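You operate a simulated robot arm through the tools that you are given. There is no shell and no other tool.

You are at the controls of a simulated two-armed robot. One attempt, no reset.

TASK
Take the orange sponge and leave it on the top corner shelf. Take the blue cloth and put it on the worktop by the dryer. Put the blue rolled socks from the washing machine on the open half of the folding table and the red rolled socks on the tumble dryer. Press the spin key of the washer two times. Fetch the clear bottle and stand it on the tumble dryer. Fetch the sink brush and set it on the steel grid. Take the red thread reel and leave it on the worktop before the drawer chest. Push the drawer marked soap shut. Open the floor level drawer, put the fluff brush on the corner cupboard with two doors under a worktop away in the inside of the floor level drawer and shut the drawer again. Any order will do. Set down upright: clear bottle.

It is judged by the outcome, as a careful person would: the job done as asked, and still so three seconds after it is handed in. It fails if anything else is knocked over, pushed out of place, dropped, spilled or broken. Flat cloth is picked up by pressing the open fingertips on it (5 to 10 N) and closing them slowly along it; thin cloth reads only 2 to 8 mm in the jaws.

THE ROBOT
Two 7-joint arms with fingered hands on one trunk, on a base that drives. Base frame: it is fixed to the floor where the robot stands at the start and does not move with it; the origin is under the middle of the robot, x ahead of it, y to its left, z up. Units: m, rad, N and s.
The left shoulder is at the start at [0.07, 0.171, 1.402], the right one opposite. Places, roughly: blue cloth (13x9x3 cm) [1.1, -0.2, 1.2]; clear bottle [1.25, -1.75, 1]; drawer marked soap [2.5, -4.7, 1]; floor level drawer [1.4, -1.8, 0.2]; fluff brush [2.25, -4.75, 1]; inside of the floor level drawer [1.4, -1.8, 0.1]; open half of the folding table [-0.3, -3.3, 0.8]; orange sponge (10x7x4 cm) [1, 0, 1.2]; red thread reel (4x4x3 cm) [1.8, -3.4, 0.9]; rolled socks [1, -0.5, 1]; sink brush [1.5, -1.75, 1.5]; spin key of the washer [0.8, -0.9, 0.8]; steel grid (21x36 cm) [1.62, -2.3, 0.88]; top corner shelf [-2.6, 1.7, 1.4]; tumble dryer [1.3, -1.2, 0.8]; worktop before the drawer chest [2.3, -4.6, 0.9]; worktop by the dryer [1.5, -1.8, 0.9]. Payload 5 kg a hand.
The tool frame of a hand sits at the grasp point between the pads (the TCP): z along the fingers, y along the line on which they close. The tips reach 0.043 m beyond it. Largest opening 0.144 m; the body of the gripper starts 0.05 m behind the TCP. The gripper is a hand of 5 fingers: y runs from the thumb to the fingers, the wrist lies at [-0.021, -0.124, -0.221] in the tool frame, and closing takes about 1.5 s.
Orientation is told as [roll, pitch, yaw] about the base's x, y, z axes, in that order, counted from this pose: with the fingers straight down and the wrist toward the robot, the tool's x, y and z point along [0, 1, 0], [1, 0, 0] and [0, 0, -1] of the base frame.

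THE INTERFACE
- The arms move only by the tool drive_tool. It takes "left_increments", "right_increments" or both (then of equal length, played together; a hand with none holds still); each is a list of rows, each a list of 6 numbers: the shift along the tool's x, y, z in m, then the turn, a rotation vector about the tool's x, y, z in rad. In form: [[dx, dy, dz, rx, ry, rz], ...]. A call has 1 to 20 rows; each row is the pose to reach, as a shift and turn from the pose commanded when the call began, along the tool's axes at that moment. "left_gripper" and "right_gripper" are, for a hand that has rows, the gripper command, from -1 (shut) to 1 (fully open), values between in proportion, set as the call begins (left out, the last holds). Each row takes 0.2 s and may step no farther than 0.05 m and 0.15 rad from the row before; otherwise, or with a gripper value out of range, the whole call is refused. A pose out of reach is approached as far as the arm can. The call stops where the force on the tool passes 40 N (or 10 N more than at its start, if that is more) or the arm is blocked; 0.2 s more then pass. The fingers move at their own pace (about 0.045 m/s each) and stop on an object; they squeeze with about 26 N. The grip force told is the motor's: it shows also when the fingers shut on nothing. Time passes only in rows, and 0.2 s behind the last, so rows that repeat a pose let the fingers close. It gives the time, the measured TCP pose, the force on the tool (base axes), the opening and the grip force at its end, in the units of the frame above (readings bear some noise), with the torque about the TCP (base axes, N m) and any sound that the robot's microphone picked up, and new pictures: "pictures" is both (left out), scene, wrist or none (wrist: the cameras of the hands that moved).
- Cameras (640 x 400 px; columns grow to the right, rows downward): "scene" is now at [0.1322, -0.0458, 1.6559]; the picture's right is [-0.49, -0.87, 0.00], its down [-0.36, 0.20, -0.91] and it looks along [0.80, -0.45, -0.41] (base axes); focal length 258 px, centre (320, 200). "left" rides on the left gripper at [-0.086, -0.108, -0.168] in its tool frame; the picture's right is [-0.80, -0.28, 0.53], its down [0.54, -0.73, 0.42] and it looks along [0.27, 0.63, 0.73] (tool axes); focal length 275 px, centre (320, 200). "right" rides on the right gripper at [0.086, -0.109, -0.168] in its tool frame; the picture's right is [-0.80, 0.28, -0.53], its down [-0.54, -0.73, 0.42] and it looks along [-0.27, 0.63, 0.73] (tool axes); focal length 275 px, centre (320, 200). There is no depth. A picture from a camera that has moved, and an enlarged one, comes with that camera's place and axes in the base frame and with its lens.
- raise_lower(by): slides the trunk up (or, below 0, down) by that many m; the arms and the scene camera ride with it, the base frame stays. It gives what a move gives, with no picture.
- base_move(legs): drives the robot by 1 to 6 legs, each [ahead, left, turn to the left] in m, m and rad, along the robot's own axes; the way and the turn of a leg run together, so that a leg with both is an arc; at most 1.5 m and 3.142 rad a leg. The arms and the cameras ride along, it lands a little off, and it stops where it bumps. It gives what a move gives, and a new picture of the scene camera.
- finger_targets(index, middle, ring, little, thumb_bend, thumb_turn, hand): sets how far each is bent, from 0 (flat) to 100 (curled in); at 30 the hand is open as for a grip, at 70 the pads meet at the TCP. One left out holds its place. A second passes; each finger stops where it meets its share of the squeeze, and holds until it gets a number again. A gripper value or a shape takes the hand back. It gives what a move gives, with no picture; readings hold the bend of each and the force on index, middle, ring, little, thumb and palm. thumb_turn goes from beside the hand (0) to across from the fingers (100), as for a grip.
- set_grasp(shape, hand): the hand has 5 fingers and takes this shape, open, in about a second: jaw (thumb against the fingers, like two jaws); tri (thumb and two fingers); tip (a fingertip pinch); poke (one finger out to press); point (the index stretched); flat (the hand flat); cup (the hand cupped); fist (a fist). The gripper value then closes the fingers along that shape, each until it touches; the sizes above hold for jaw. It gives what a move gives, with no picture.
- turn_head(pan, tilt): turns the head with the scene camera to pan (to the left, within 1.501 rad either way) and tilt (down, from -0.506 to 1.204), counted from straight ahead of the robot. It gives what a move gives, and a new picture of the scene camera.
- zoom(camera, box): a new picture of the part [left, top, right, bottom] of that camera's present view, enlarged. No time passes.
- hand_in(): hands the job in; it is judged then, once.

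Places have to be worked out from the pictures, the camera data and where the tool is seen. Open the grippers and draw the arms clear of the work before you hand the job in, unless the task says otherwise.

The tools are called after "Call:" by a JSON object that holds its "api" and its "payload". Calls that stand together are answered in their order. drive_tool: Moves the arms, as the interface text tells. Its arguments: {"type":"object","properties":{"left_increments":{"type":"array"},"left_gripper":{"type":"number"},"right_increments":{"type":"array"},"right_gripper":{"type":"number"},"pictures":{"type":"string","enum":["both","scene","wrist","none"]}},"required":[]} The other tools are called the same way: raise_lower (by) slides the trunk up or down; set_grasp (shape, hand) gives the hand a shape; finger_targets (index, middle, ring, little, thumb_bend, thumb_turn, hand) moves the fingers one by one; base_move (legs) drives the base; turn_head (pan, tilt) turns the head that bears the scene camera; zoom (camera, box) takes an enlarged picture of a part of a camera's view; hand_in () hands the job in.

At the start:

```text
t: 0.0
left_eef_pos: [0.8331, -0.0346, 1.3773]
left_tcp_rot: [0.002, -0.001, 0.001]
left_ft_force: [0.8, 0.0, 0.3]
left_moment: [0.04, 0.01, 0.04]
left_finger_gap: 0.1436
left_grip_force: 0.0
left_shape: jaw
left_bend: [30.0, 30.0, 30.0, 30.0, 30.0, 98.0]
left_finger forces: [0.0, 0.1, 0.0, 0.1, 0.1, 0.0]
right_eef_pos: [0.534, -0.5598, 1.4077]
right_tcp_rot: [-0.001, 0.0, -0.001]
right_ft_force: [0.3, -0.4, 0.6]
right_moment: [0.05, -0.02, 0.03]
right_finger_gap: 0.1434
right_grip_force: 0.1
right_shape: jaw
right_bend: [30.0, 30.0, 30.0, 30.0, 30.0, 98.0]
right_finger forces: [0.0, 0.1, 0.0, 0.1, 0.1, 0.0]
trunk travel left (down, up): [-0.5, 0.44]
robot x, y, heading: [-0.0038, -0.0025, 0.002]
head pan, tilt: [-0.511, 0.419]
```

scene: 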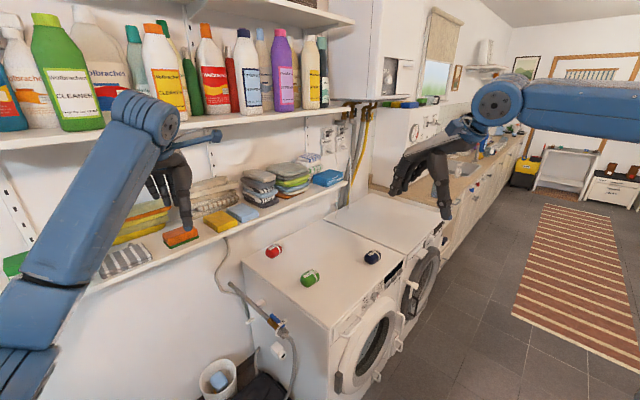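
right: 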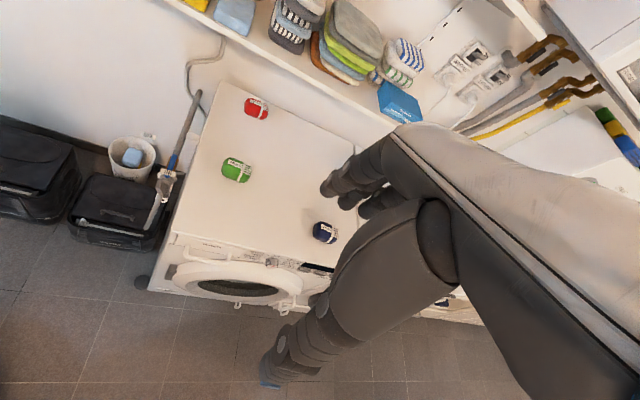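
left: 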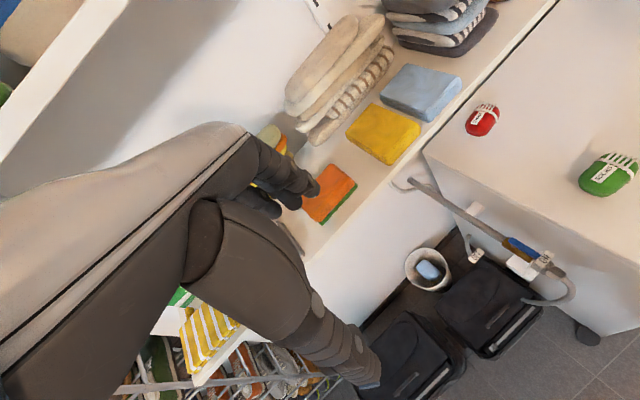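

I'll start by looking closely at the sponge, the cloth and the socks before anything moves.

Call:
{"api": "zoom", "payload": {"camera": "scene", "box": [100, 140, 420, 340]}}

Call:
{"api": "zoom", "payload": {"camera": "left", "box": [240, 60, 560, 260]}}

Call:
{"api": "zoom", "payload": {"camera": "scene", "box": [360, 60, 640, 240]}}

```text
2.00 times, centred on (260, 240) of scene
camera zoom: at [0.1322, -0.0458, 1.6559], right [-0.49, -0.87, 0.0], down [-0.36, 0.2, -0.91], along [0.8, -0.45, -0.41], focal length 516 px, centre (440, 120)
```

zoom: 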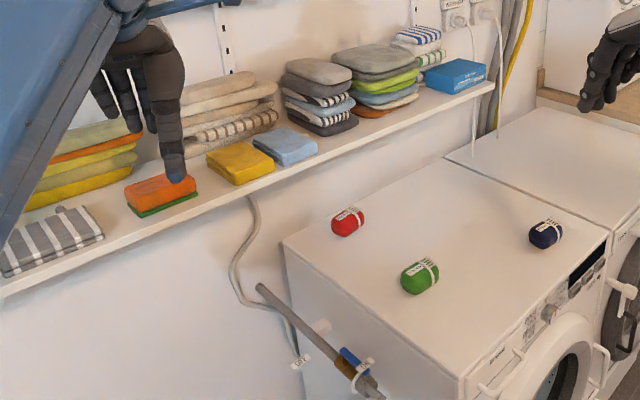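

```text
2.00 times, centred on (400, 160) of left
camera zoom: at [0.7245, -0.1202, 1.5458], right [-0.28, -0.8, -0.53], down [-0.73, 0.54, -0.42], along [0.63, 0.27, -0.73], focal length 551 px, centre (160, 280)
```

zoom: 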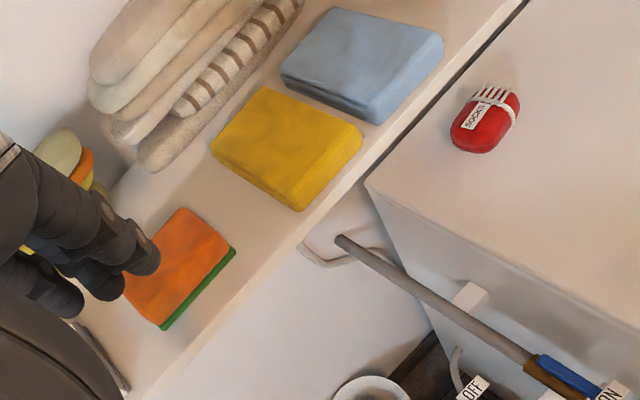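

```text
2.22 times, centred on (500, 150) of scene
camera zoom: at [0.1322, -0.0458, 1.6559], right [-0.49, -0.87, 0.0], down [-0.36, 0.2, -0.91], along [0.8, -0.45, -0.41], focal length 574 px, centre (-80, 311)
```

zoom: 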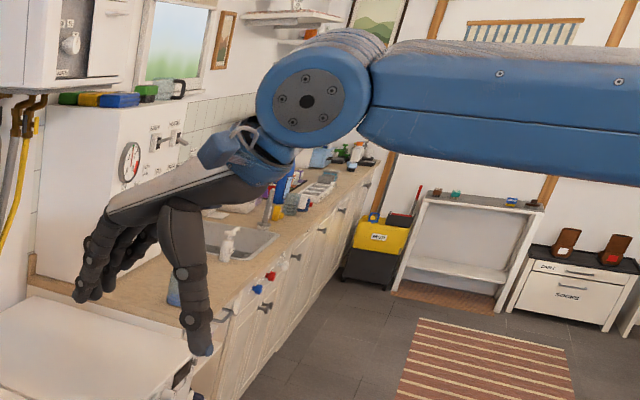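

The nearby items are clear. I'll look at the rest of the room with the head to place the remote targets.

Call:
{"api": "turn_head", "payload": {"pan": -0.9, "tilt": 0.25}}

Call:
{"api": "turn_head", "payload": {"pan": -1.5, "tilt": 0.35}}

Call:
{"api": "turn_head", "payload": {"pan": 0.6, "tilt": 0.35}}

Call:
{"api": "turn_head", "payload": {"pan": 1.5, "tilt": 0.35}}

```text
t: 0.9
left_eef_pos: [0.8316, -0.0352, 1.3767]
left_tcp_rot: [0.0, 0.0, -0.001]
left_ft_force: [-1.4, 0.4, 0.3]
left_moment: [0.0, 0.0, 0.01]
left_finger_gap: 0.1437
left_grip_force: 0.0
left_shape: jaw
left_bend: [30.0, 30.0, 30.0, 30.0, 30.0, 98.0]
left_finger forces: [0.0, 0.0, 0.0, 0.0, 0.1, 0.0]
right_eef_pos: [0.5336, -0.5597, 1.4068]
right_tcp_rot: [0.001, 0.0, 0.001]
right_ft_force: [-0.4, -0.5, -0.3]
right_moment: [0.0, -0.01, 0.02]
right_finger_gap: 0.1437
right_grip_force: 0.0
right_shape: jaw
right_bend: [30.0, 30.0, 30.0, 30.0, 30.0, 98.0]
right_finger forces: [0.1, 0.0, 0.0, 0.0, 0.0, 0.0]
trunk travel left (down, up): [-0.5, 0.44]
robot x, y, heading: [-0.0022, 0.003, -0.003]
head pan, tilt: [-0.901, 0.25]
camera scene: at [0.1098, -0.0736, 1.6716], right [-0.78, -0.62, 0.0], down [-0.15, 0.19, -0.97], along [0.6, -0.76, -0.25], focal length 258 px, centre (320, 200)
```

scene: 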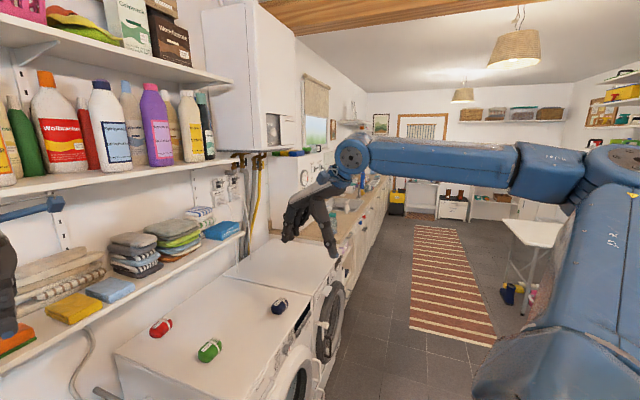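

```text
t: 1.9
left_eef_pos: [0.8318, -0.0347, 1.3765]
left_tcp_rot: [0.001, 0.0, 0.0]
left_ft_force: [-0.6, 0.2, 0.2]
left_moment: [-0.03, -0.02, 0.01]
left_finger_gap: 0.1433
left_grip_force: 0.0
left_shape: jaw
left_bend: [30.0, 30.0, 30.0, 30.0, 30.0, 98.0]
left_finger forces: [0.1, 0.0, 0.0, 0.0, 0.0, 0.0]
right_eef_pos: [0.5333, -0.5591, 1.4086]
right_tcp_rot: [-0.001, 0.001, 0.0]
right_ft_force: [-0.2, 0.2, 0.0]
right_moment: [0.0, 0.0, 0.02]
right_finger_gap: 0.1435
right_grip_force: 0.1
right_shape: jaw
right_bend: [30.0, 30.0, 30.0, 30.0, 30.0, 98.0]
right_finger forces: [0.1, 0.0, 0.0, 0.1, 0.1, 0.1]
trunk travel left (down, up): [-0.5, 0.44]
robot x, y, heading: [0.0026, 0.0046, -0.002]
head pan, tilt: [-1.499, 0.351]
camera scene: at [0.0584, -0.0934, 1.6623], right [-1.0, -0.07, 0.0], down [-0.03, 0.34, -0.94], along [0.07, -0.94, -0.34], focal length 258 px, centre (320, 200)
```

scene: 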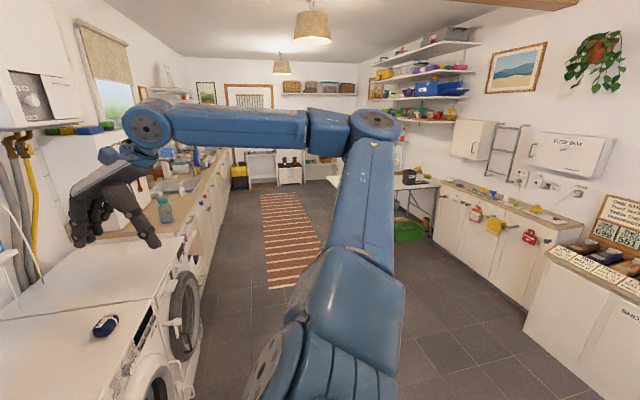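

```text
t: 3.9
left_eef_pos: [0.8322, -0.0332, 1.3765]
left_tcp_rot: [-0.001, 0.001, 0.001]
left_ft_force: [0.4, 0.4, 0.6]
left_moment: [0.01, -0.02, 0.03]
left_finger_gap: 0.1435
left_grip_force: 0.0
left_shape: jaw
left_bend: [30.0, 30.0, 30.0, 30.0, 30.0, 98.0]
left_finger forces: [0.0, 0.0, 0.0, 0.0, 0.0, 0.0]
right_eef_pos: [0.5334, -0.5586, 1.4073]
right_tcp_rot: [0.0, 0.001, -0.001]
right_ft_force: [0.0, 0.4, -0.1]
right_moment: [0.02, 0.01, 0.0]
right_finger_gap: 0.1436
right_grip_force: 0.1
right_shape: jaw
right_bend: [30.0, 30.0, 30.0, 30.0, 30.0, 98.0]
right_finger forces: [0.1, 0.0, 0.0, 0.0, 0.0, 0.0]
trunk travel left (down, up): [-0.5, 0.44]
robot x, y, heading: [-0.0026, 0.0003, -0.001]
head pan, tilt: [0.6, 0.351]
camera scene: at [0.1285, 0.0521, 1.6622], right [0.56, -0.83, 0.0], down [-0.28, -0.19, -0.94], along [0.78, 0.53, -0.34], focal length 258 px, centre (320, 200)
```

scene: 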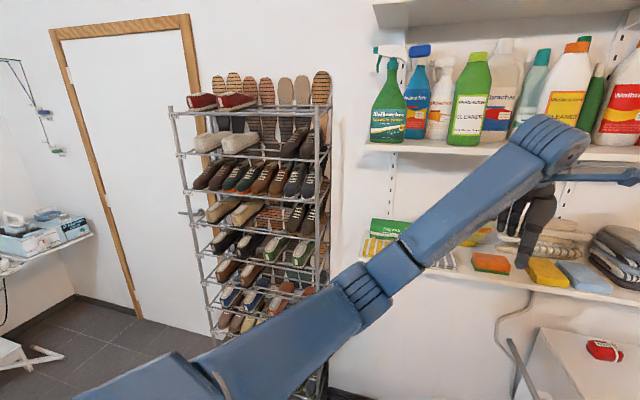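

```text
t: 5.1
left_eef_pos: [0.8331, -0.033, 1.3767]
left_tcp_rot: [-0.001, 0.0, -0.001]
left_ft_force: [0.1, 0.1, 0.0]
left_moment: [0.02, -0.01, 0.0]
left_finger_gap: 0.1435
left_grip_force: 0.1
left_shape: jaw
left_bend: [30.0, 30.0, 30.0, 30.0, 30.0, 98.0]
left_finger forces: [0.1, 0.1, 0.0, 0.1, 0.0, 0.0]
right_eef_pos: [0.533, -0.5597, 1.4078]
right_tcp_rot: [-0.001, -0.001, 0.0]
right_ft_force: [-0.1, -1.0, -0.7]
right_moment: [-0.01, -0.01, -0.02]
right_finger_gap: 0.1435
right_grip_force: 0.1
right_shape: jaw
right_bend: [30.0, 30.0, 30.0, 30.0, 30.0, 98.0]
right_finger forces: [0.0, 0.1, 0.1, 0.0, 0.0, 0.0]
trunk travel left (down, up): [-0.5, 0.44]
robot x, y, heading: [0.0017, 0.0005, -0.001]
head pan, tilt: [1.499, 0.351]
camera scene: at [0.0584, 0.0924, 1.6623], right [1.0, -0.07, 0.0], down [-0.03, -0.34, -0.94], along [0.07, 0.94, -0.34], focal length 258 px, centre (320, 200)
```

scene: 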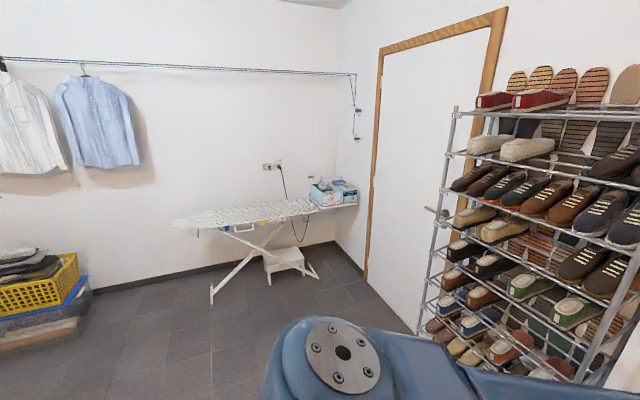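

The room's wall and fixtures are turned about 0.33 rad against my frame; the sponge centre is near [1.05, 0.0, 1.185] on a shelf at about z 1.165, with another shelf overhead near 1.53. First I draw the left hand back, lower it under the upper shelf line and yaw it to match the sponge.

Call:
{"api": "drive_tool", "payload": {"left_increments": [[0.01, -0.04, 0.02, 0, 0, -0.07], [0.02, -0.08, 0.04, 0, 0, -0.14], [0.03, -0.12, 0.06, 0, 0, -0.21], [0.035, -0.15, 0.085, 0, 0, -0.28], [0.035, -0.18, 0.11, 0, 0, -0.33]], "pictures": "none"}}

Call:
{"api": "turn_head", "payload": {"pan": -0.1, "tilt": 0.45}}

```text
t: 6.3
left_eef_pos: [0.6519, 0.0027, 1.2674]
left_tcp_rot: [-0.002, 0.001, 0.332]
left_ft_force: [0.1, -0.3, 0.5]
left_moment: [-0.04, -0.05, 0.04]
left_finger_gap: 0.1438
left_grip_force: 0.0
left_shape: jaw
left_bend: [30.0, 30.0, 30.0, 30.0, 30.0, 98.0]
left_finger forces: [0.0, 0.0, 0.0, 0.0, 0.0, 0.0]
right_eef_pos: [0.5328, -0.5587, 1.4078]
right_tcp_rot: [0.001, 0.0, 0.0]
right_ft_force: [0.4, 1.8, 0.6]
right_moment: [-0.02, 0.01, -0.02]
right_finger_gap: 0.1438
right_grip_force: 0.1
right_shape: jaw
right_bend: [30.0, 30.0, 30.0, 30.0, 30.0, 98.0]
right_finger forces: [0.0, 0.0, 0.1, 0.0, 0.0, 0.0]
trunk travel left (down, up): [-0.5, 0.44]
robot x, y, heading: [-0.0008, -0.0002, 0.002]
head pan, tilt: [1.499, 0.351]
```

```text
t: 7.9
left_eef_pos: [0.6531, 0.0003, 1.2662]
left_tcp_rot: [0.0, -0.001, 0.33]
left_ft_force: [-0.2, -1.2, -0.3]
left_moment: [0.01, -0.01, -0.02]
left_finger_gap: 0.144
left_grip_force: 0.0
left_shape: jaw
left_bend: [30.0, 30.0, 30.0, 30.0, 30.0, 98.0]
left_finger forces: [0.1, 0.0, 0.1, 0.0, 0.0, 0.0]
right_eef_pos: [0.533, -0.5596, 1.4069]
right_tcp_rot: [0.0, -0.001, 0.001]
right_ft_force: [1.2, 0.1, 0.0]
right_moment: [-0.03, 0.0, 0.03]
right_finger_gap: 0.1438
right_grip_force: 0.1
right_shape: jaw
right_bend: [30.0, 30.0, 30.0, 30.0, 30.0, 98.0]
right_finger forces: [0.0, 0.1, 0.1, 0.0, 0.0, 0.0]
trunk travel left (down, up): [-0.5, 0.44]
robot x, y, heading: [0.0017, 0.0, -0.003]
head pan, tilt: [-0.099, 0.45]
camera scene: at [0.1431, -0.0095, 1.653], right [-0.1, -1.0, 0.0], down [-0.43, 0.04, -0.9], along [0.9, -0.09, -0.44], focal length 258 px, centre (320, 200)
```

scene: 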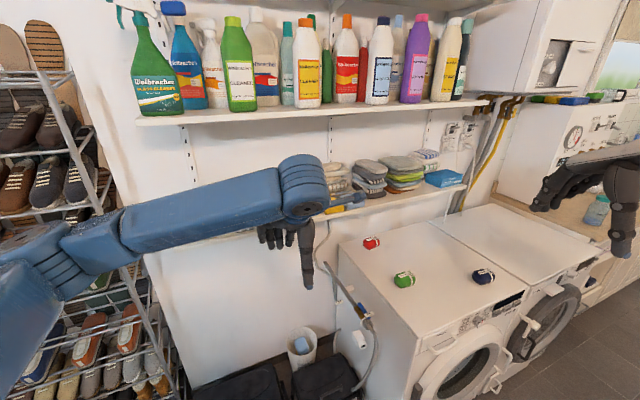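

The hand is in front of the shelf at z 1.267. I drive 0.2 m ahead, which leaves the fingers short of the shelf edge.

Call:
{"api": "base_move", "payload": {"legs": [[0.2, 0, 0]]}}

Call:
{"api": "zoom", "payload": {"camera": "left", "box": [0, 0, 640, 400]}}

```text
t: 9.5
left_eef_pos: [0.8527, 0.0005, 1.2687]
left_tcp_rot: [0.001, -0.002, 0.33]
left_ft_force: [-0.1, -0.4, 0.7]
left_moment: [0.0, -0.03, 0.02]
left_finger_gap: 0.1436
left_grip_force: 0.0
left_shape: jaw
left_bend: [30.0, 30.0, 30.0, 30.0, 30.0, 98.0]
left_finger forces: [0.0, 0.1, 0.0, 0.0, 0.1, 0.0]
right_eef_pos: [0.7327, -0.559, 1.4095]
right_tcp_rot: [0.001, -0.002, 0.0]
right_ft_force: [-1.5, -0.9, -0.3]
right_moment: [0.01, -0.08, -0.01]
right_finger_gap: 0.1439
right_grip_force: 0.0
right_shape: jaw
right_bend: [30.0, 30.0, 30.0, 30.0, 30.0, 98.0]
right_finger forces: [0.1, 0.0, 0.1, 0.1, 0.0, 0.0]
trunk travel left (down, up): [-0.5, 0.44]
robot x, y, heading: [0.2049, 0.0015, 0.0]
head pan, tilt: [-0.099, 0.45]
camera scene: at [0.3421, -0.0095, 1.6535], right [-0.1, -0.99, 0.0], down [-0.43, 0.04, -0.9], along [0.9, -0.09, -0.43], focal length 258 px, centre (320, 200)
```

scene: 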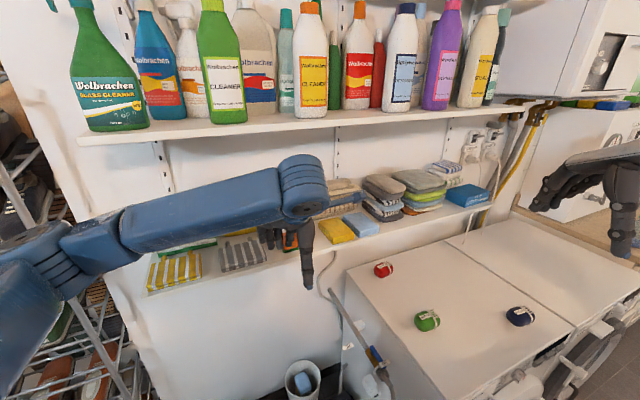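

```text
1.00 times, centred on (320, 200) of left (not enlarged: the box is as wide or as high as the picture)
camera zoom: at [0.778, -0.1165, 1.4372], right [-0.01, -0.85, -0.53], down [-0.86, 0.28, -0.43], along [0.51, 0.46, -0.73], focal length 275 px, centre (320, 200)
```

zoom: 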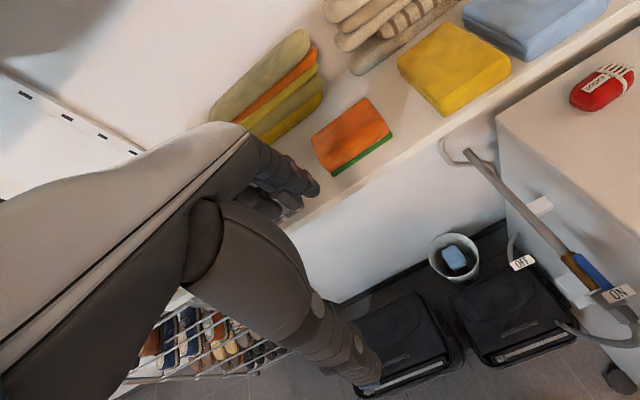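

I zoom on the sponge in the left wrist camera for exact corner pixels.

Call:
{"api": "zoom", "payload": {"camera": "left", "box": [240, 60, 480, 210]}}

Call:
{"api": "turn_head", "payload": {"pan": -0.1, "tilt": 0.75}}

```text
2.67 times, centred on (360, 135) of left
camera zoom: at [0.778, -0.1165, 1.4372], right [-0.01, -0.85, -0.53], down [-0.86, 0.28, -0.43], along [0.51, 0.46, -0.73], focal length 734 px, centre (213, 373)
```

zoom: 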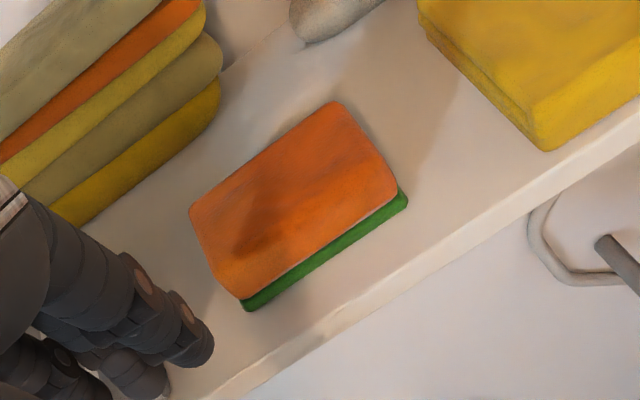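

```text
t: 10.3
left_eef_pos: [0.8575, 0.0009, 1.2655]
left_tcp_rot: [0.001, 0.0, 0.33]
left_ft_force: [0.8, -0.7, -0.9]
left_moment: [-0.01, 0.03, 0.0]
left_finger_gap: 0.1438
left_grip_force: 0.1
left_shape: jaw
left_bend: [30.0, 30.0, 30.0, 30.0, 30.0, 98.0]
left_finger forces: [0.0, 0.1, 0.0, 0.1, 0.1, 0.0]
right_eef_pos: [0.739, -0.5587, 1.4065]
right_tcp_rot: [0.0, 0.001, 0.001]
right_ft_force: [0.6, -0.6, 0.3]
right_moment: [-0.01, 0.04, 0.01]
right_finger_gap: 0.1437
right_grip_force: 0.1
right_shape: jaw
right_bend: [30.0, 30.0, 30.0, 30.0, 30.0, 98.0]
right_finger forces: [0.1, 0.0, 0.0, 0.0, 0.1, 0.0]
trunk travel left (down, up): [-0.5, 0.44]
robot x, y, heading: [0.203, -0.002, -0.0]
head pan, tilt: [-0.099, 0.75]
camera scene: at [0.3387, -0.0088, 1.6265], right [-0.1, -0.99, 0.0], down [-0.68, 0.07, -0.73], along [0.73, -0.07, -0.68], focal length 258 px, centre (320, 200)
```

scene: 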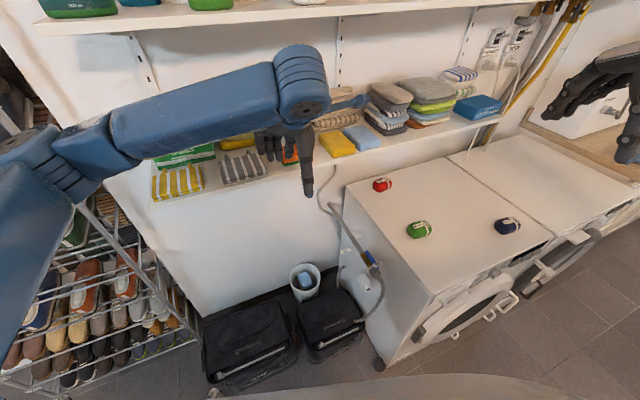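

Sponge centre comes out near [1.035, -0.008] on a shelf at z≈1.167. I part-close the left hand to about 0.11 m so the fingers clear the stack behind, and slide in above the sponge.

Call:
{"api": "drive_tool", "payload": {"left_increments": [[-0.03, 0.0, 0, 0, 0, 0], [-0.06, 0.03, 0, 0, 0, 0], [-0.073, 0.07, 0, 0, 0, 0], [-0.073, 0.11, 0, 0, 0, 0], [-0.073, 0.14, 0, 0, 0, 0], [-0.073, 0.163, 0, 0, 0, 0]], "left_gripper": 0.5}}

```text
t: 11.7
left_eef_pos: [1.033, -0.0171, 1.2674]
left_tcp_rot: [0.0, 0.003, 0.33]
left_ft_force: [-0.1, -0.6, 0.3]
left_moment: [-0.01, 0.03, 0.0]
left_finger_gap: 0.1082
left_grip_force: 0.1
left_shape: jaw
left_bend: [26.0, 36.0, 33.0, 34.0, 56.0, 99.0]
left_finger forces: [0.0, 0.0, 0.0, 0.0, 0.1, 0.0]
right_eef_pos: [0.7368, -0.5587, 1.407]
right_tcp_rot: [-0.001, 0.0, 0.001]
right_ft_force: [1.0, 0.0, 0.2]
right_moment: [0.03, 0.02, -0.03]
right_finger_gap: 0.1435
right_grip_force: 0.1
right_shape: jaw
right_bend: [30.0, 30.0, 30.0, 30.0, 30.0, 98.0]
right_finger forces: [0.0, 0.0, 0.1, 0.0, 0.0, 0.0]
trunk travel left (down, up): [-0.5, 0.44]
robot x, y, heading: [0.203, 0.0006, -0.006]
head pan, tilt: [-0.099, 0.75]
camera scene: at [0.338, -0.0085, 1.6265], right [-0.1, -0.99, 0.0], down [-0.68, 0.07, -0.73], along [0.73, -0.07, -0.68], focal length 258 px, centre (320, 200)
camera left: at [0.9592, -0.1333, 1.4354], right [-0.01, -0.85, -0.53], down [-0.86, 0.28, -0.42], along [0.51, 0.46, -0.73], focal length 275 px, centre (320, 200)
```

scene: 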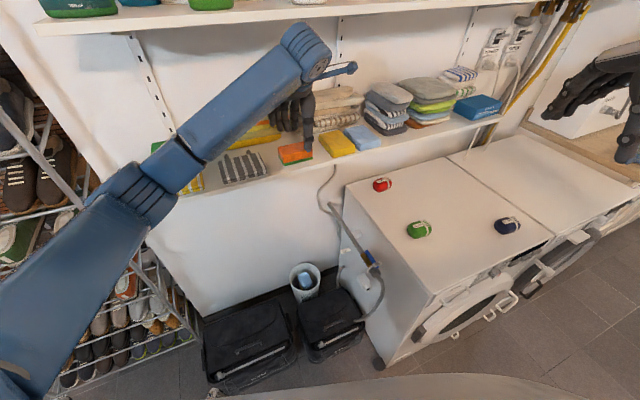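
left: 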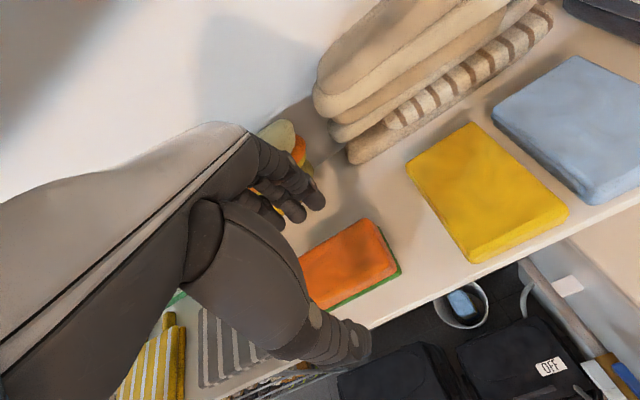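

The hand is centred over the sponge. I go down 5 cm so the fingertips end just above the shelf.

Call:
{"api": "drive_tool", "payload": {"left_increments": [[0, 0, 0.02, 0, 0, 0], [0, 0, 0.04, 0, 0, 0], [0, 0, 0.052, 0, 0, 0]], "pictures": "wrist"}}

```text
t: 12.5
left_eef_pos: [1.0325, -0.0172, 1.2156]
left_tcp_rot: [-0.001, 0.0, 0.331]
left_ft_force: [0.0, -0.3, 0.1]
left_moment: [0.0, -0.03, 0.0]
left_finger_gap: 0.1084
left_grip_force: 0.0
left_shape: jaw
left_bend: [26.0, 36.0, 33.0, 34.0, 56.0, 99.0]
left_finger forces: [0.0, 0.0, 0.0, 0.1, 0.0, 0.0]
right_eef_pos: [0.7359, -0.5591, 1.4082]
right_tcp_rot: [0.0, 0.0, 0.002]
right_ft_force: [-0.4, 0.0, -0.1]
right_moment: [-0.01, -0.03, 0.02]
right_finger_gap: 0.1437
right_grip_force: 0.1
right_shape: jaw
right_bend: [30.0, 30.0, 30.0, 30.0, 30.0, 98.0]
right_finger forces: [0.0, 0.0, 0.0, 0.0, 0.0, 0.0]
trunk travel left (down, up): [-0.5, 0.44]
robot x, y, heading: [0.2028, 0.0031, 0.002]
head pan, tilt: [-0.099, 0.75]
camera left: at [0.9583, -0.1331, 1.3838], right [-0.01, -0.85, -0.53], down [-0.86, 0.28, -0.42], along [0.51, 0.46, -0.73], focal length 275 px, centre (320, 200)
```

left: 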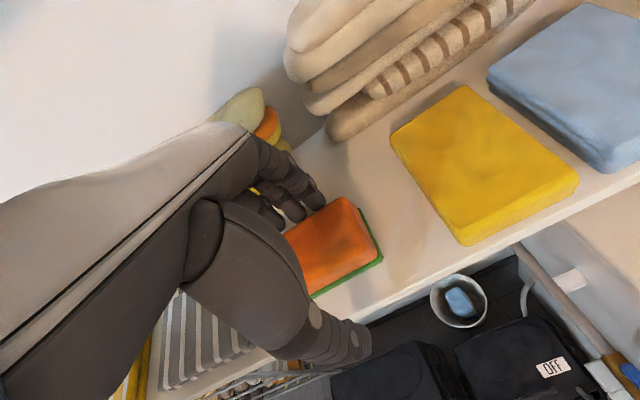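

No contact and the sponge sits between thumb and fingers. I close on it.

Call:
{"api": "drive_tool", "payload": {"left_increments": [[0, 0, 0, 0, 0, 0], [0, 0, 0, 0, 0, 0], [0, 0, 0, 0, 0, 0], [0, 0, 0, 0, 0, 0], [0, 0, 0, 0, 0, 0], [0, 0, 0, 0, 0, 0], [0, 0, 0, 0, 0, 0], [0, 0, 0, 0, 0, 0]], "left_gripper": -1, "pictures": "wrist"}}

```text
t: 14.3
left_eef_pos: [1.0321, -0.0175, 1.2142]
left_tcp_rot: [-0.002, 0.001, 0.329]
left_ft_force: [-1.0, 0.1, 0.4]
left_moment: [0.01, 0.0, -0.03]
left_finger_gap: 0.0564
left_grip_force: 26.3
left_shape: jaw
left_bend: [74.0, 50.0, 48.0, 48.0, 73.0, 100.0]
left_finger forces: [13.1, 6.9, 2.9, 0.0, 23.0, 0.1]
right_eef_pos: [0.7369, -0.5605, 1.4074]
right_tcp_rot: [0.001, 0.0, 0.0]
right_ft_force: [0.0, -0.4, 0.1]
right_moment: [-0.01, 0.02, -0.02]
right_finger_gap: 0.1435
right_grip_force: 0.1
right_shape: jaw
right_bend: [30.0, 30.0, 30.0, 30.0, 30.0, 98.0]
right_finger forces: [0.0, 0.0, 0.0, 0.0, 0.0, 0.0]
trunk travel left (down, up): [-0.5, 0.44]
robot x, y, heading: [0.2067, -0.0007, 0.003]
head pan, tilt: [-0.099, 0.75]
camera left: at [0.9586, -0.1331, 1.3835], right [-0.01, -0.85, -0.53], down [-0.86, 0.28, -0.42], along [0.51, 0.46, -0.73], focal length 275 px, centre (320, 200)
```

left: 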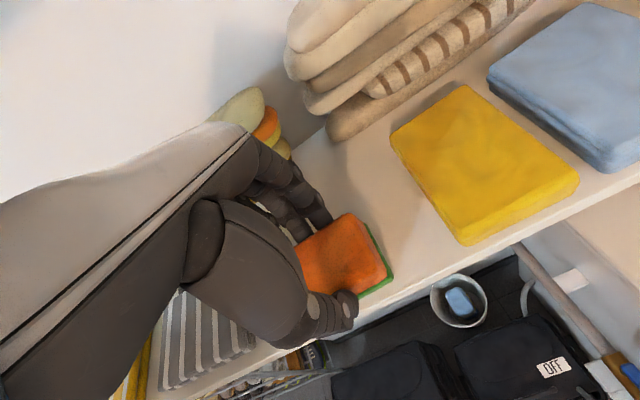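

The grip reads 26 N at a 56 mm gap, on the sponge. I lift a few centimetres and check.

Call:
{"api": "drive_tool", "payload": {"left_increments": [[0, 0, -0.015, 0, 0, 0], [0, 0, -0.03, 0, 0, 0], [0, 0, -0.045, 0, 0, 0]], "pictures": "wrist"}}

```text
t: 15.1
left_eef_pos: [1.0334, -0.0168, 1.2597]
left_tcp_rot: [0.0, 0.002, 0.33]
left_ft_force: [0.6, 0.2, 0.2]
left_moment: [0.04, -0.04, -0.01]
left_finger_gap: 0.0566
left_grip_force: 26.3
left_shape: jaw
left_bend: [74.0, 50.0, 48.0, 48.0, 73.0, 100.0]
left_finger forces: [13.1, 7.0, 2.9, 0.1, 23.0, 0.0]
right_eef_pos: [0.7361, -0.5601, 1.4084]
right_tcp_rot: [0.001, 0.0, 0.0]
right_ft_force: [0.3, 0.5, -0.4]
right_moment: [-0.01, 0.01, 0.0]
right_finger_gap: 0.1437
right_grip_force: 0.2
right_shape: jaw
right_bend: [30.0, 30.0, 30.0, 30.0, 30.0, 98.0]
right_finger forces: [0.0, 0.1, 0.0, 0.0, 0.0, 0.0]
trunk travel left (down, up): [-0.5, 0.44]
robot x, y, heading: [0.2046, 0.0006, 0.003]
head pan, tilt: [-0.099, 0.75]
camera left: at [0.9601, -0.133, 1.4283], right [-0.01, -0.85, -0.53], down [-0.86, 0.28, -0.42], along [0.51, 0.46, -0.73], focal length 275 px, centre (320, 200)
```

left: 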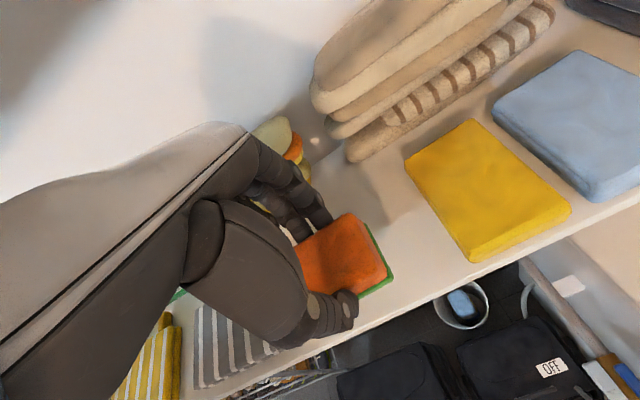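

The sponge is held. I draw the hand out of the shelf gap, then back the base away and turn toward the back-left corner.

Call:
{"api": "drive_tool", "payload": {"left_increments": [[0, -0.045, 0, 0, 0, 0], [0, -0.09, 0, 0, 0, 0], [0, -0.135, 0, 0, 0, 0], [0, -0.18, 0, 0, 0, 0], [0.03, -0.21, 0, 0, 0, 0], [0.06, -0.24, 0, 0, 0, 0], [0.09, -0.27, 0, 0, 0, 0], [0.12, -0.3, 0, 0, 0, 0]], "pictures": "none"}}

Call:
{"api": "base_move", "payload": {"legs": [[-0.4, 0, 0], [0, 0, 2.4]]}}

Call:
{"api": "turn_head", "payload": {"pan": 0.0, "tilt": 0.2}}

```text
t: 16.9
left_eef_pos: [0.7099, 0.0027, 1.2603]
left_tcp_rot: [0.0, -0.002, 0.331]
left_ft_force: [-0.5, 0.3, 0.2]
left_moment: [0.02, -0.07, -0.01]
left_finger_gap: 0.0564
left_grip_force: 25.9
left_shape: jaw
left_bend: [74.0, 50.0, 48.0, 48.0, 73.0, 100.0]
left_finger forces: [13.2, 6.9, 3.0, 0.0, 23.2, 0.1]
right_eef_pos: [0.7349, -0.5586, 1.4084]
right_tcp_rot: [-0.002, -0.001, -0.002]
right_ft_force: [-0.4, -0.1, -0.1]
right_moment: [-0.03, -0.01, -0.02]
right_finger_gap: 0.1436
right_grip_force: 0.0
right_shape: jaw
right_bend: [30.0, 30.0, 30.0, 30.0, 30.0, 98.0]
right_finger forces: [0.0, 0.0, 0.1, 0.0, 0.0, 0.0]
trunk travel left (down, up): [-0.5, 0.44]
robot x, y, heading: [0.206, -0.0014, 0.0]
head pan, tilt: [-0.099, 0.75]
```

```text
t: 25.1
left_eef_pos: [-0.5736, 0.345, 1.2595]
left_tcp_rot: [0.0, -0.001, 2.72]
left_ft_force: [-0.3, -1.0, -1.2]
left_moment: [-0.01, -0.01, -0.02]
left_finger_gap: 0.0562
left_grip_force: 26.4
left_shape: jaw
left_bend: [74.0, 50.0, 48.0, 48.0, 73.0, 100.0]
left_finger forces: [12.9, 6.8, 2.9, 0.0, 22.5, 0.0]
right_eef_pos: [-0.2067, 0.7708, 1.4076]
right_tcp_rot: [0.0, -0.001, 2.391]
right_ft_force: [-0.5, -0.3, 0.2]
right_moment: [0.0, 0.02, 0.0]
right_finger_gap: 0.1434
right_grip_force: 0.0
right_shape: jaw
right_bend: [30.0, 30.0, 30.0, 30.0, 30.0, 98.0]
right_finger forces: [0.0, 0.0, 0.1, 0.1, 0.0, 0.0]
trunk travel left (down, up): [-0.5, 0.44]
robot x, y, heading: [-0.2003, 0.0002, 2.387]
head pan, tilt: [-0.099, 0.75]
camera scene: at [-0.2905, 0.0951, 1.6266], right [0.75, 0.66, 0.0], down [0.45, -0.51, -0.73], along [-0.48, 0.55, -0.68], focal length 258 px, centre (320, 200)
```

scene: 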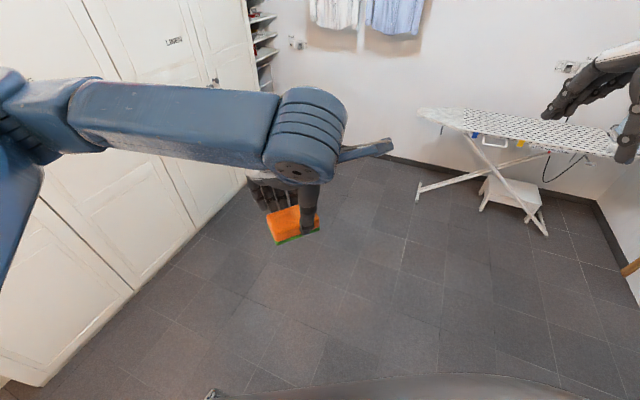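

```text
t: 26.1
left_eef_pos: [-0.5736, 0.3446, 1.2586]
left_tcp_rot: [0.0, 0.0, 2.719]
left_ft_force: [0.6, -0.8, 0.4]
left_moment: [-0.01, -0.03, 0.01]
left_finger_gap: 0.0562
left_grip_force: 25.7
left_shape: jaw
left_bend: [74.0, 50.0, 48.0, 48.0, 73.0, 100.0]
left_finger forces: [12.9, 6.8, 3.1, 0.1, 22.6, 0.0]
right_eef_pos: [-0.2082, 0.7721, 1.4091]
right_tcp_rot: [-0.001, 0.001, 2.39]
right_ft_force: [0.0, 0.6, 0.4]
right_moment: [0.02, -0.01, 0.01]
right_finger_gap: 0.1437
right_grip_force: 0.0
right_shape: jaw
right_bend: [30.0, 30.0, 30.0, 30.0, 30.0, 98.0]
right_finger forces: [0.0, 0.0, 0.0, 0.0, 0.0, 0.0]
trunk travel left (down, up): [-0.5, 0.44]
robot x, y, heading: [-0.1996, -0.001, 2.388]
head pan, tilt: [0.0, 0.201]
camera scene: at [-0.3041, 0.0964, 1.6762], right [0.68, 0.73, 0.0], down [0.15, -0.14, -0.98], along [-0.71, 0.67, -0.2], focal length 258 px, centre (320, 200)
```

scene: 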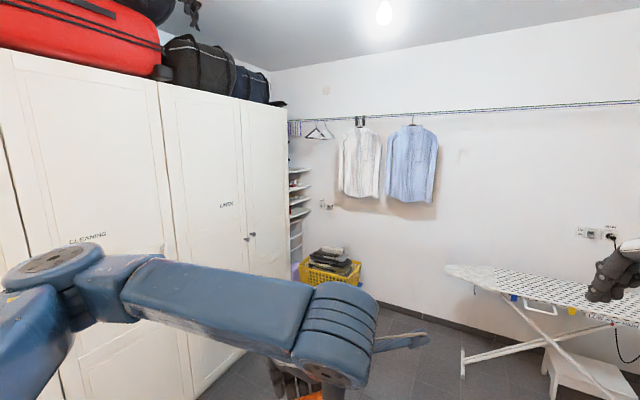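

Wardrobe front edge ends near [-2.14, 1.09] and the corner shelf unit is beyond it, with a yellow basket below. I drive 1.4 m ahead and look again.

Call:
{"api": "base_move", "payload": {"legs": [[1.4, 0, 0]]}}

Call:
{"api": "turn_head", "payload": {"pan": 0.15, "tilt": 0.3}}

```text
t: 33.1
left_eef_pos: [-1.6402, 1.2749, 1.2595]
left_tcp_rot: [0.0, 0.0, 2.761]
left_ft_force: [-0.2, -0.4, 0.0]
left_moment: [0.0, 0.0, 0.01]
left_finger_gap: 0.0562
left_grip_force: 25.4
left_shape: jaw
left_bend: [74.0, 50.0, 48.0, 48.0, 73.0, 100.0]
left_finger forces: [12.9, 6.8, 3.0, 0.0, 22.6, 0.0]
right_eef_pos: [-1.2933, 1.716, 1.4084]
right_tcp_rot: [-0.001, 0.0, 2.429]
right_ft_force: [-0.3, -0.3, 0.6]
right_moment: [0.0, 0.01, 0.05]
right_finger_gap: 0.1437
right_grip_force: 0.0
right_shape: jaw
right_bend: [30.0, 30.0, 30.0, 30.0, 30.0, 98.0]
right_finger forces: [0.1, 0.0, 0.0, 0.0, 0.0, 0.0]
trunk travel left (down, up): [-0.5, 0.44]
robot x, y, heading: [-1.2516, 0.9455, 2.432]
head pan, tilt: [0.0, 0.201]
camera scene: at [-1.3612, 1.0385, 1.6763], right [0.65, 0.76, 0.0], down [0.15, -0.13, -0.98], along [-0.74, 0.64, -0.2], focal length 258 px, centre (320, 200)
```

scene: 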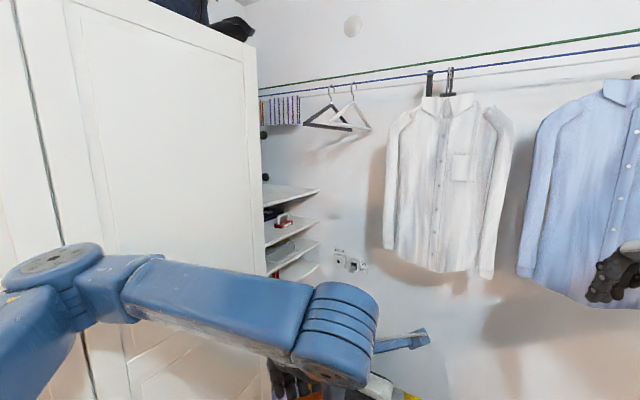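

```text
t: 33.8
left_eef_pos: [-1.6413, 1.2754, 1.2592]
left_tcp_rot: [-0.001, 0.0, 2.762]
left_ft_force: [0.7, -0.1, -0.5]
left_moment: [0.01, -0.02, -0.01]
left_finger_gap: 0.0561
left_grip_force: 26.3
left_shape: jaw
left_bend: [74.0, 50.0, 48.0, 48.0, 73.0, 100.0]
left_finger forces: [13.0, 6.9, 3.0, 0.1, 22.7, 0.0]
right_eef_pos: [-1.2938, 1.7168, 1.4083]
right_tcp_rot: [0.0, 0.0, 2.429]
right_ft_force: [-0.6, 1.0, 0.2]
right_moment: [0.0, 0.02, 0.0]
right_finger_gap: 0.1439
right_grip_force: 0.1
right_shape: jaw
right_bend: [30.0, 30.0, 30.0, 30.0, 30.0, 98.0]
right_finger forces: [0.1, 0.0, 0.1, 0.0, 0.0, 0.0]
trunk travel left (down, up): [-0.5, 0.44]
robot x, y, heading: [-1.2538, 0.941, 2.428]
head pan, tilt: [0.15, 0.3]
camera scene: at [-1.3703, 1.0279, 1.667], right [0.53, 0.85, 0.0], down [0.25, -0.16, -0.96], along [-0.81, 0.51, -0.3], focal length 258 px, centre (320, 200)
```

scene: 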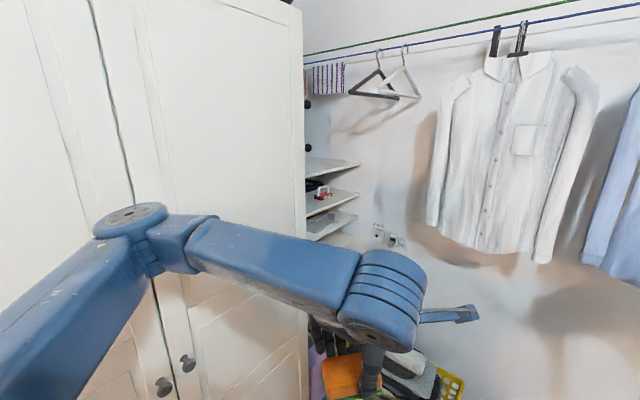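

The top corner shelf is an empty tier near z≈1.4 behind the wardrobe end; the white shirt would be in the right hand's way, so I tuck the right arm in and low first, then turn and go closer.

Call:
{"api": "drive_tool", "payload": {"right_increments": [[0.02, -0.023, 0.03, 0, 0, 0], [0.04, -0.046, 0.06, 0, 0, 0], [0.06, -0.07, 0.09, 0, 0, 0], [0.08, -0.093, 0.12, 0, 0, 0], [0.1, -0.116, 0.15, 0, 0, 0], [0.12, -0.14, 0.18, 0, 0, 0], [0.14, -0.163, 0.21, 0, 0, 0], [0.16, -0.186, 0.24, 0, 0, 0], [0.18, -0.21, 0.27, 0, 0, 0], [0.2, -0.23, 0.3, 0, 0, 0]], "pictures": "none"}}

Call:
{"api": "base_move", "payload": {"legs": [[0, 0, 0.42]]}}

Call:
{"api": "raise_lower", "payload": {"by": 0.25}}

Call:
{"api": "turn_head", "payload": {"pan": -0.3, "tilt": 0.35}}

```text
t: 36.0
left_eef_pos: [-1.6398, 1.2772, 1.2609]
left_tcp_rot: [0.001, 0.0, 2.761]
left_ft_force: [0.8, 1.5, -0.1]
left_moment: [0.02, 0.02, -0.03]
left_finger_gap: 0.056
left_grip_force: 25.7
left_shape: jaw
left_bend: [74.0, 50.0, 48.0, 48.0, 73.0, 100.0]
left_finger forces: [13.0, 6.8, 2.9, 0.0, 22.7, 0.1]
right_eef_pos: [-1.2456, 1.5738, 1.0562]
right_tcp_rot: [0.005, 0.002, 2.431]
right_ft_force: [-0.2, 0.1, -0.1]
right_moment: [0.01, 0.04, 0.0]
right_finger_gap: 0.1437
right_grip_force: 0.1
right_shape: jaw
right_bend: [30.0, 30.0, 30.0, 30.0, 30.0, 98.0]
right_finger forces: [0.0, 0.0, 0.1, 0.1, 0.0, 0.0]
right hand out of reach, approached as far as the arm can: row 5, 6, 7, 8, 9, 10
trunk travel left (down, up): [-0.5, 0.44]
robot x, y, heading: [-1.2541, 0.9459, 2.431]
head pan, tilt: [0.15, 0.3]
```

```text
t: 37.6
left_eef_pos: [-1.7421, 1.0889, 1.2601]
left_tcp_rot: [-0.001, 0.0, -3.102]
left_ft_force: [0.1, 0.3, 0.2]
left_moment: [0.0, 0.01, 0.01]
left_finger_gap: 0.0559
left_grip_force: 26.0
left_shape: jaw
left_bend: [74.0, 50.0, 48.0, 48.0, 73.0, 100.0]
left_finger forces: [12.8, 6.7, 3.0, 0.0, 22.6, 0.1]
right_eef_pos: [-1.5038, 1.5205, 1.0574]
right_tcp_rot: [0.004, 0.001, 2.854]
right_ft_force: [-0.2, 0.2, 0.4]
right_moment: [-0.01, -0.02, -0.05]
right_finger_gap: 0.1437
right_grip_force: 0.1
right_shape: jaw
right_bend: [30.0, 30.0, 30.0, 30.0, 30.0, 98.0]
right_finger forces: [0.1, 0.0, 0.1, 0.1, 0.1, 0.0]
trunk travel left (down, up): [-0.5, 0.44]
robot x, y, heading: [-1.2559, 0.9452, 2.851]
head pan, tilt: [0.15, 0.3]
camera scene: at [-1.3933, 0.9731, 1.667], right [0.14, 0.99, 0.0], down [0.29, -0.04, -0.96], along [-0.95, 0.13, -0.3], focal length 258 px, centre (320, 200)
```

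scene: 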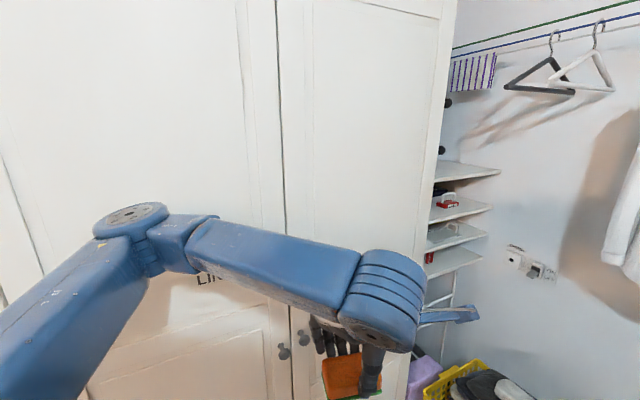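

```text
t: 40.2
left_eef_pos: [-1.7412, 1.0891, 1.5081]
left_tcp_rot: [0.0, -0.001, -3.1]
left_ft_force: [0.0, 1.2, -0.6]
left_moment: [0.0, 0.04, 0.0]
left_finger_gap: 0.0564
left_grip_force: 26.2
left_shape: jaw
left_bend: [74.0, 50.0, 48.0, 48.0, 73.0, 100.0]
left_finger forces: [12.9, 6.7, 3.0, 0.0, 22.7, 0.0]
right_eef_pos: [-1.504, 1.5205, 1.3067]
right_tcp_rot: [0.002, 0.001, 2.852]
right_ft_force: [-1.5, 0.5, -0.4]
right_moment: [0.0, -0.01, 0.0]
right_finger_gap: 0.1436
right_grip_force: 0.1
right_shape: jaw
right_bend: [30.0, 30.0, 30.0, 30.0, 30.0, 98.0]
right_finger forces: [0.0, 0.1, 0.0, 0.0, 0.0, 0.0]
trunk travel left (down, up): [-0.75, 0.19]
robot x, y, heading: [-1.2562, 0.9465, 2.853]
head pan, tilt: [0.15, 0.3]
```

```text
t: 41.1
left_eef_pos: [-1.7423, 1.0899, 1.5093]
left_tcp_rot: [0.0, 0.0, -3.1]
left_ft_force: [-0.3, -0.2, -0.8]
left_moment: [0.0, 0.01, 0.01]
left_finger_gap: 0.0561
left_grip_force: 26.1
left_shape: jaw
left_bend: [74.0, 50.0, 48.0, 48.0, 73.0, 100.0]
left_finger forces: [12.8, 6.7, 3.0, 0.0, 22.5, 0.1]
right_eef_pos: [-1.5039, 1.521, 1.3055]
right_tcp_rot: [0.002, 0.002, 2.853]
right_ft_force: [-0.3, -0.4, -0.1]
right_moment: [-0.01, 0.01, 0.03]
right_finger_gap: 0.1435
right_grip_force: 0.0
right_shape: jaw
right_bend: [30.0, 30.0, 30.0, 30.0, 30.0, 98.0]
right_finger forces: [0.1, 0.1, 0.0, 0.0, 0.0, 0.0]
trunk travel left (down, up): [-0.75, 0.19]
robot x, y, heading: [-1.2564, 0.9448, 2.852]
head pan, tilt: [-0.3, 0.351]
camera scene: at [-1.3788, 1.0115, 1.9122], right [0.56, 0.83, 0.0], down [0.29, -0.19, -0.94], along [-0.78, 0.52, -0.34], focal length 258 px, centre (320, 200)
```

scene: 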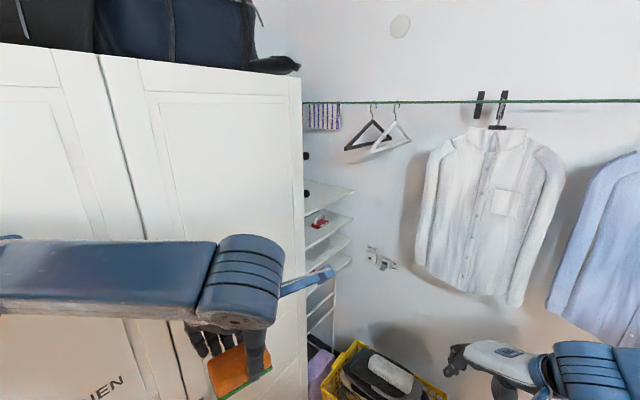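

The right hand would reach the shirt at the planned spot. I tilt the head fully down to see my own footprint before picking the standing place.

Call:
{"api": "turn_head", "payload": {"pan": -0.6, "tilt": 1.2}}

Call:
{"api": "turn_head", "payload": {"pan": 0.5, "tilt": 1.0}}

```text
t: 42.3
left_eef_pos: [-1.7428, 1.0883, 1.5098]
left_tcp_rot: [-0.002, -0.001, -3.102]
left_ft_force: [-0.3, 0.2, 0.4]
left_moment: [-0.01, 0.02, 0.01]
left_finger_gap: 0.0564
left_grip_force: 25.9
left_shape: jaw
left_bend: [74.0, 50.0, 48.0, 48.0, 73.0, 100.0]
left_finger forces: [12.9, 6.7, 3.1, 0.0, 22.6, 0.0]
right_eef_pos: [-1.5043, 1.5198, 1.3067]
right_tcp_rot: [0.004, 0.004, 2.853]
right_ft_force: [0.4, 0.3, -0.5]
right_moment: [-0.03, -0.01, 0.01]
right_finger_gap: 0.1438
right_grip_force: 0.1
right_shape: jaw
right_bend: [30.0, 30.0, 30.0, 30.0, 30.0, 98.0]
right_finger forces: [0.0, 0.0, 0.0, 0.0, 0.0, 0.0]
trunk travel left (down, up): [-0.75, 0.19]
robot x, y, heading: [-1.2563, 0.9486, 2.853]
head pan, tilt: [-0.6, 1.201]
camera scene: at [-1.3365, 1.0031, 1.8449], right [0.78, 0.63, 0.0], down [0.59, -0.72, -0.36], along [-0.23, 0.28, -0.93], focal length 258 px, centre (320, 200)
```

scene: 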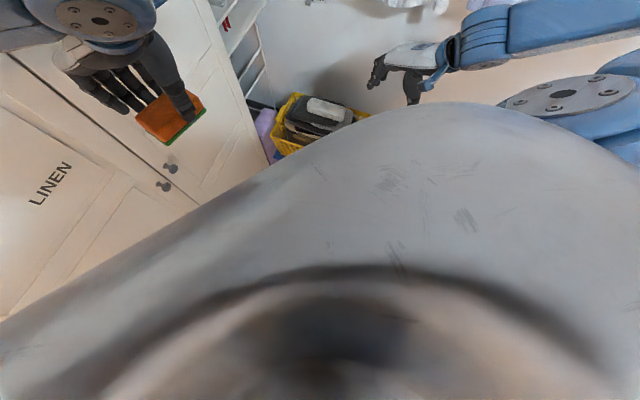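

```text
t: 43.6
left_eef_pos: [-1.7422, 1.0891, 1.5111]
left_tcp_rot: [-0.001, -0.001, -3.101]
left_ft_force: [0.1, 0.4, -0.3]
left_moment: [0.01, 0.02, 0.0]
left_finger_gap: 0.0561
left_grip_force: 26.1
left_shape: jaw
left_bend: [74.0, 50.0, 48.0, 48.0, 73.0, 100.0]
left_finger forces: [12.9, 6.7, 2.9, 0.0, 22.6, 0.0]
right_eef_pos: [-1.5039, 1.5207, 1.306]
right_tcp_rot: [0.004, 0.003, 2.854]
right_ft_force: [0.2, 0.2, -0.6]
right_moment: [0.0, -0.02, 0.03]
right_finger_gap: 0.1437
right_grip_force: 0.0
right_shape: jaw
right_bend: [30.0, 30.0, 30.0, 30.0, 30.0, 98.0]
right_finger forces: [0.1, 0.0, 0.0, 0.0, 0.0, 0.1]
trunk travel left (down, up): [-0.75, 0.19]
robot x, y, heading: [-1.2558, 0.9449, 2.849]
head pan, tilt: [0.499, 1.0]
camera scene: at [-1.3694, 0.9452, 1.8575], right [-0.21, 0.98, 0.0], down [0.82, 0.17, -0.54], along [-0.53, -0.11, -0.84], focal length 258 px, centre (320, 200)
```

scene: 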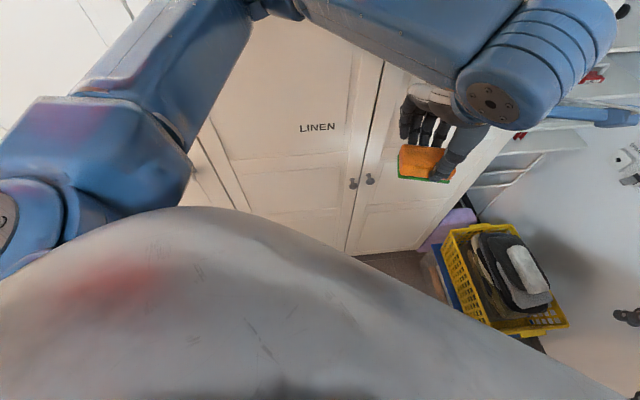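

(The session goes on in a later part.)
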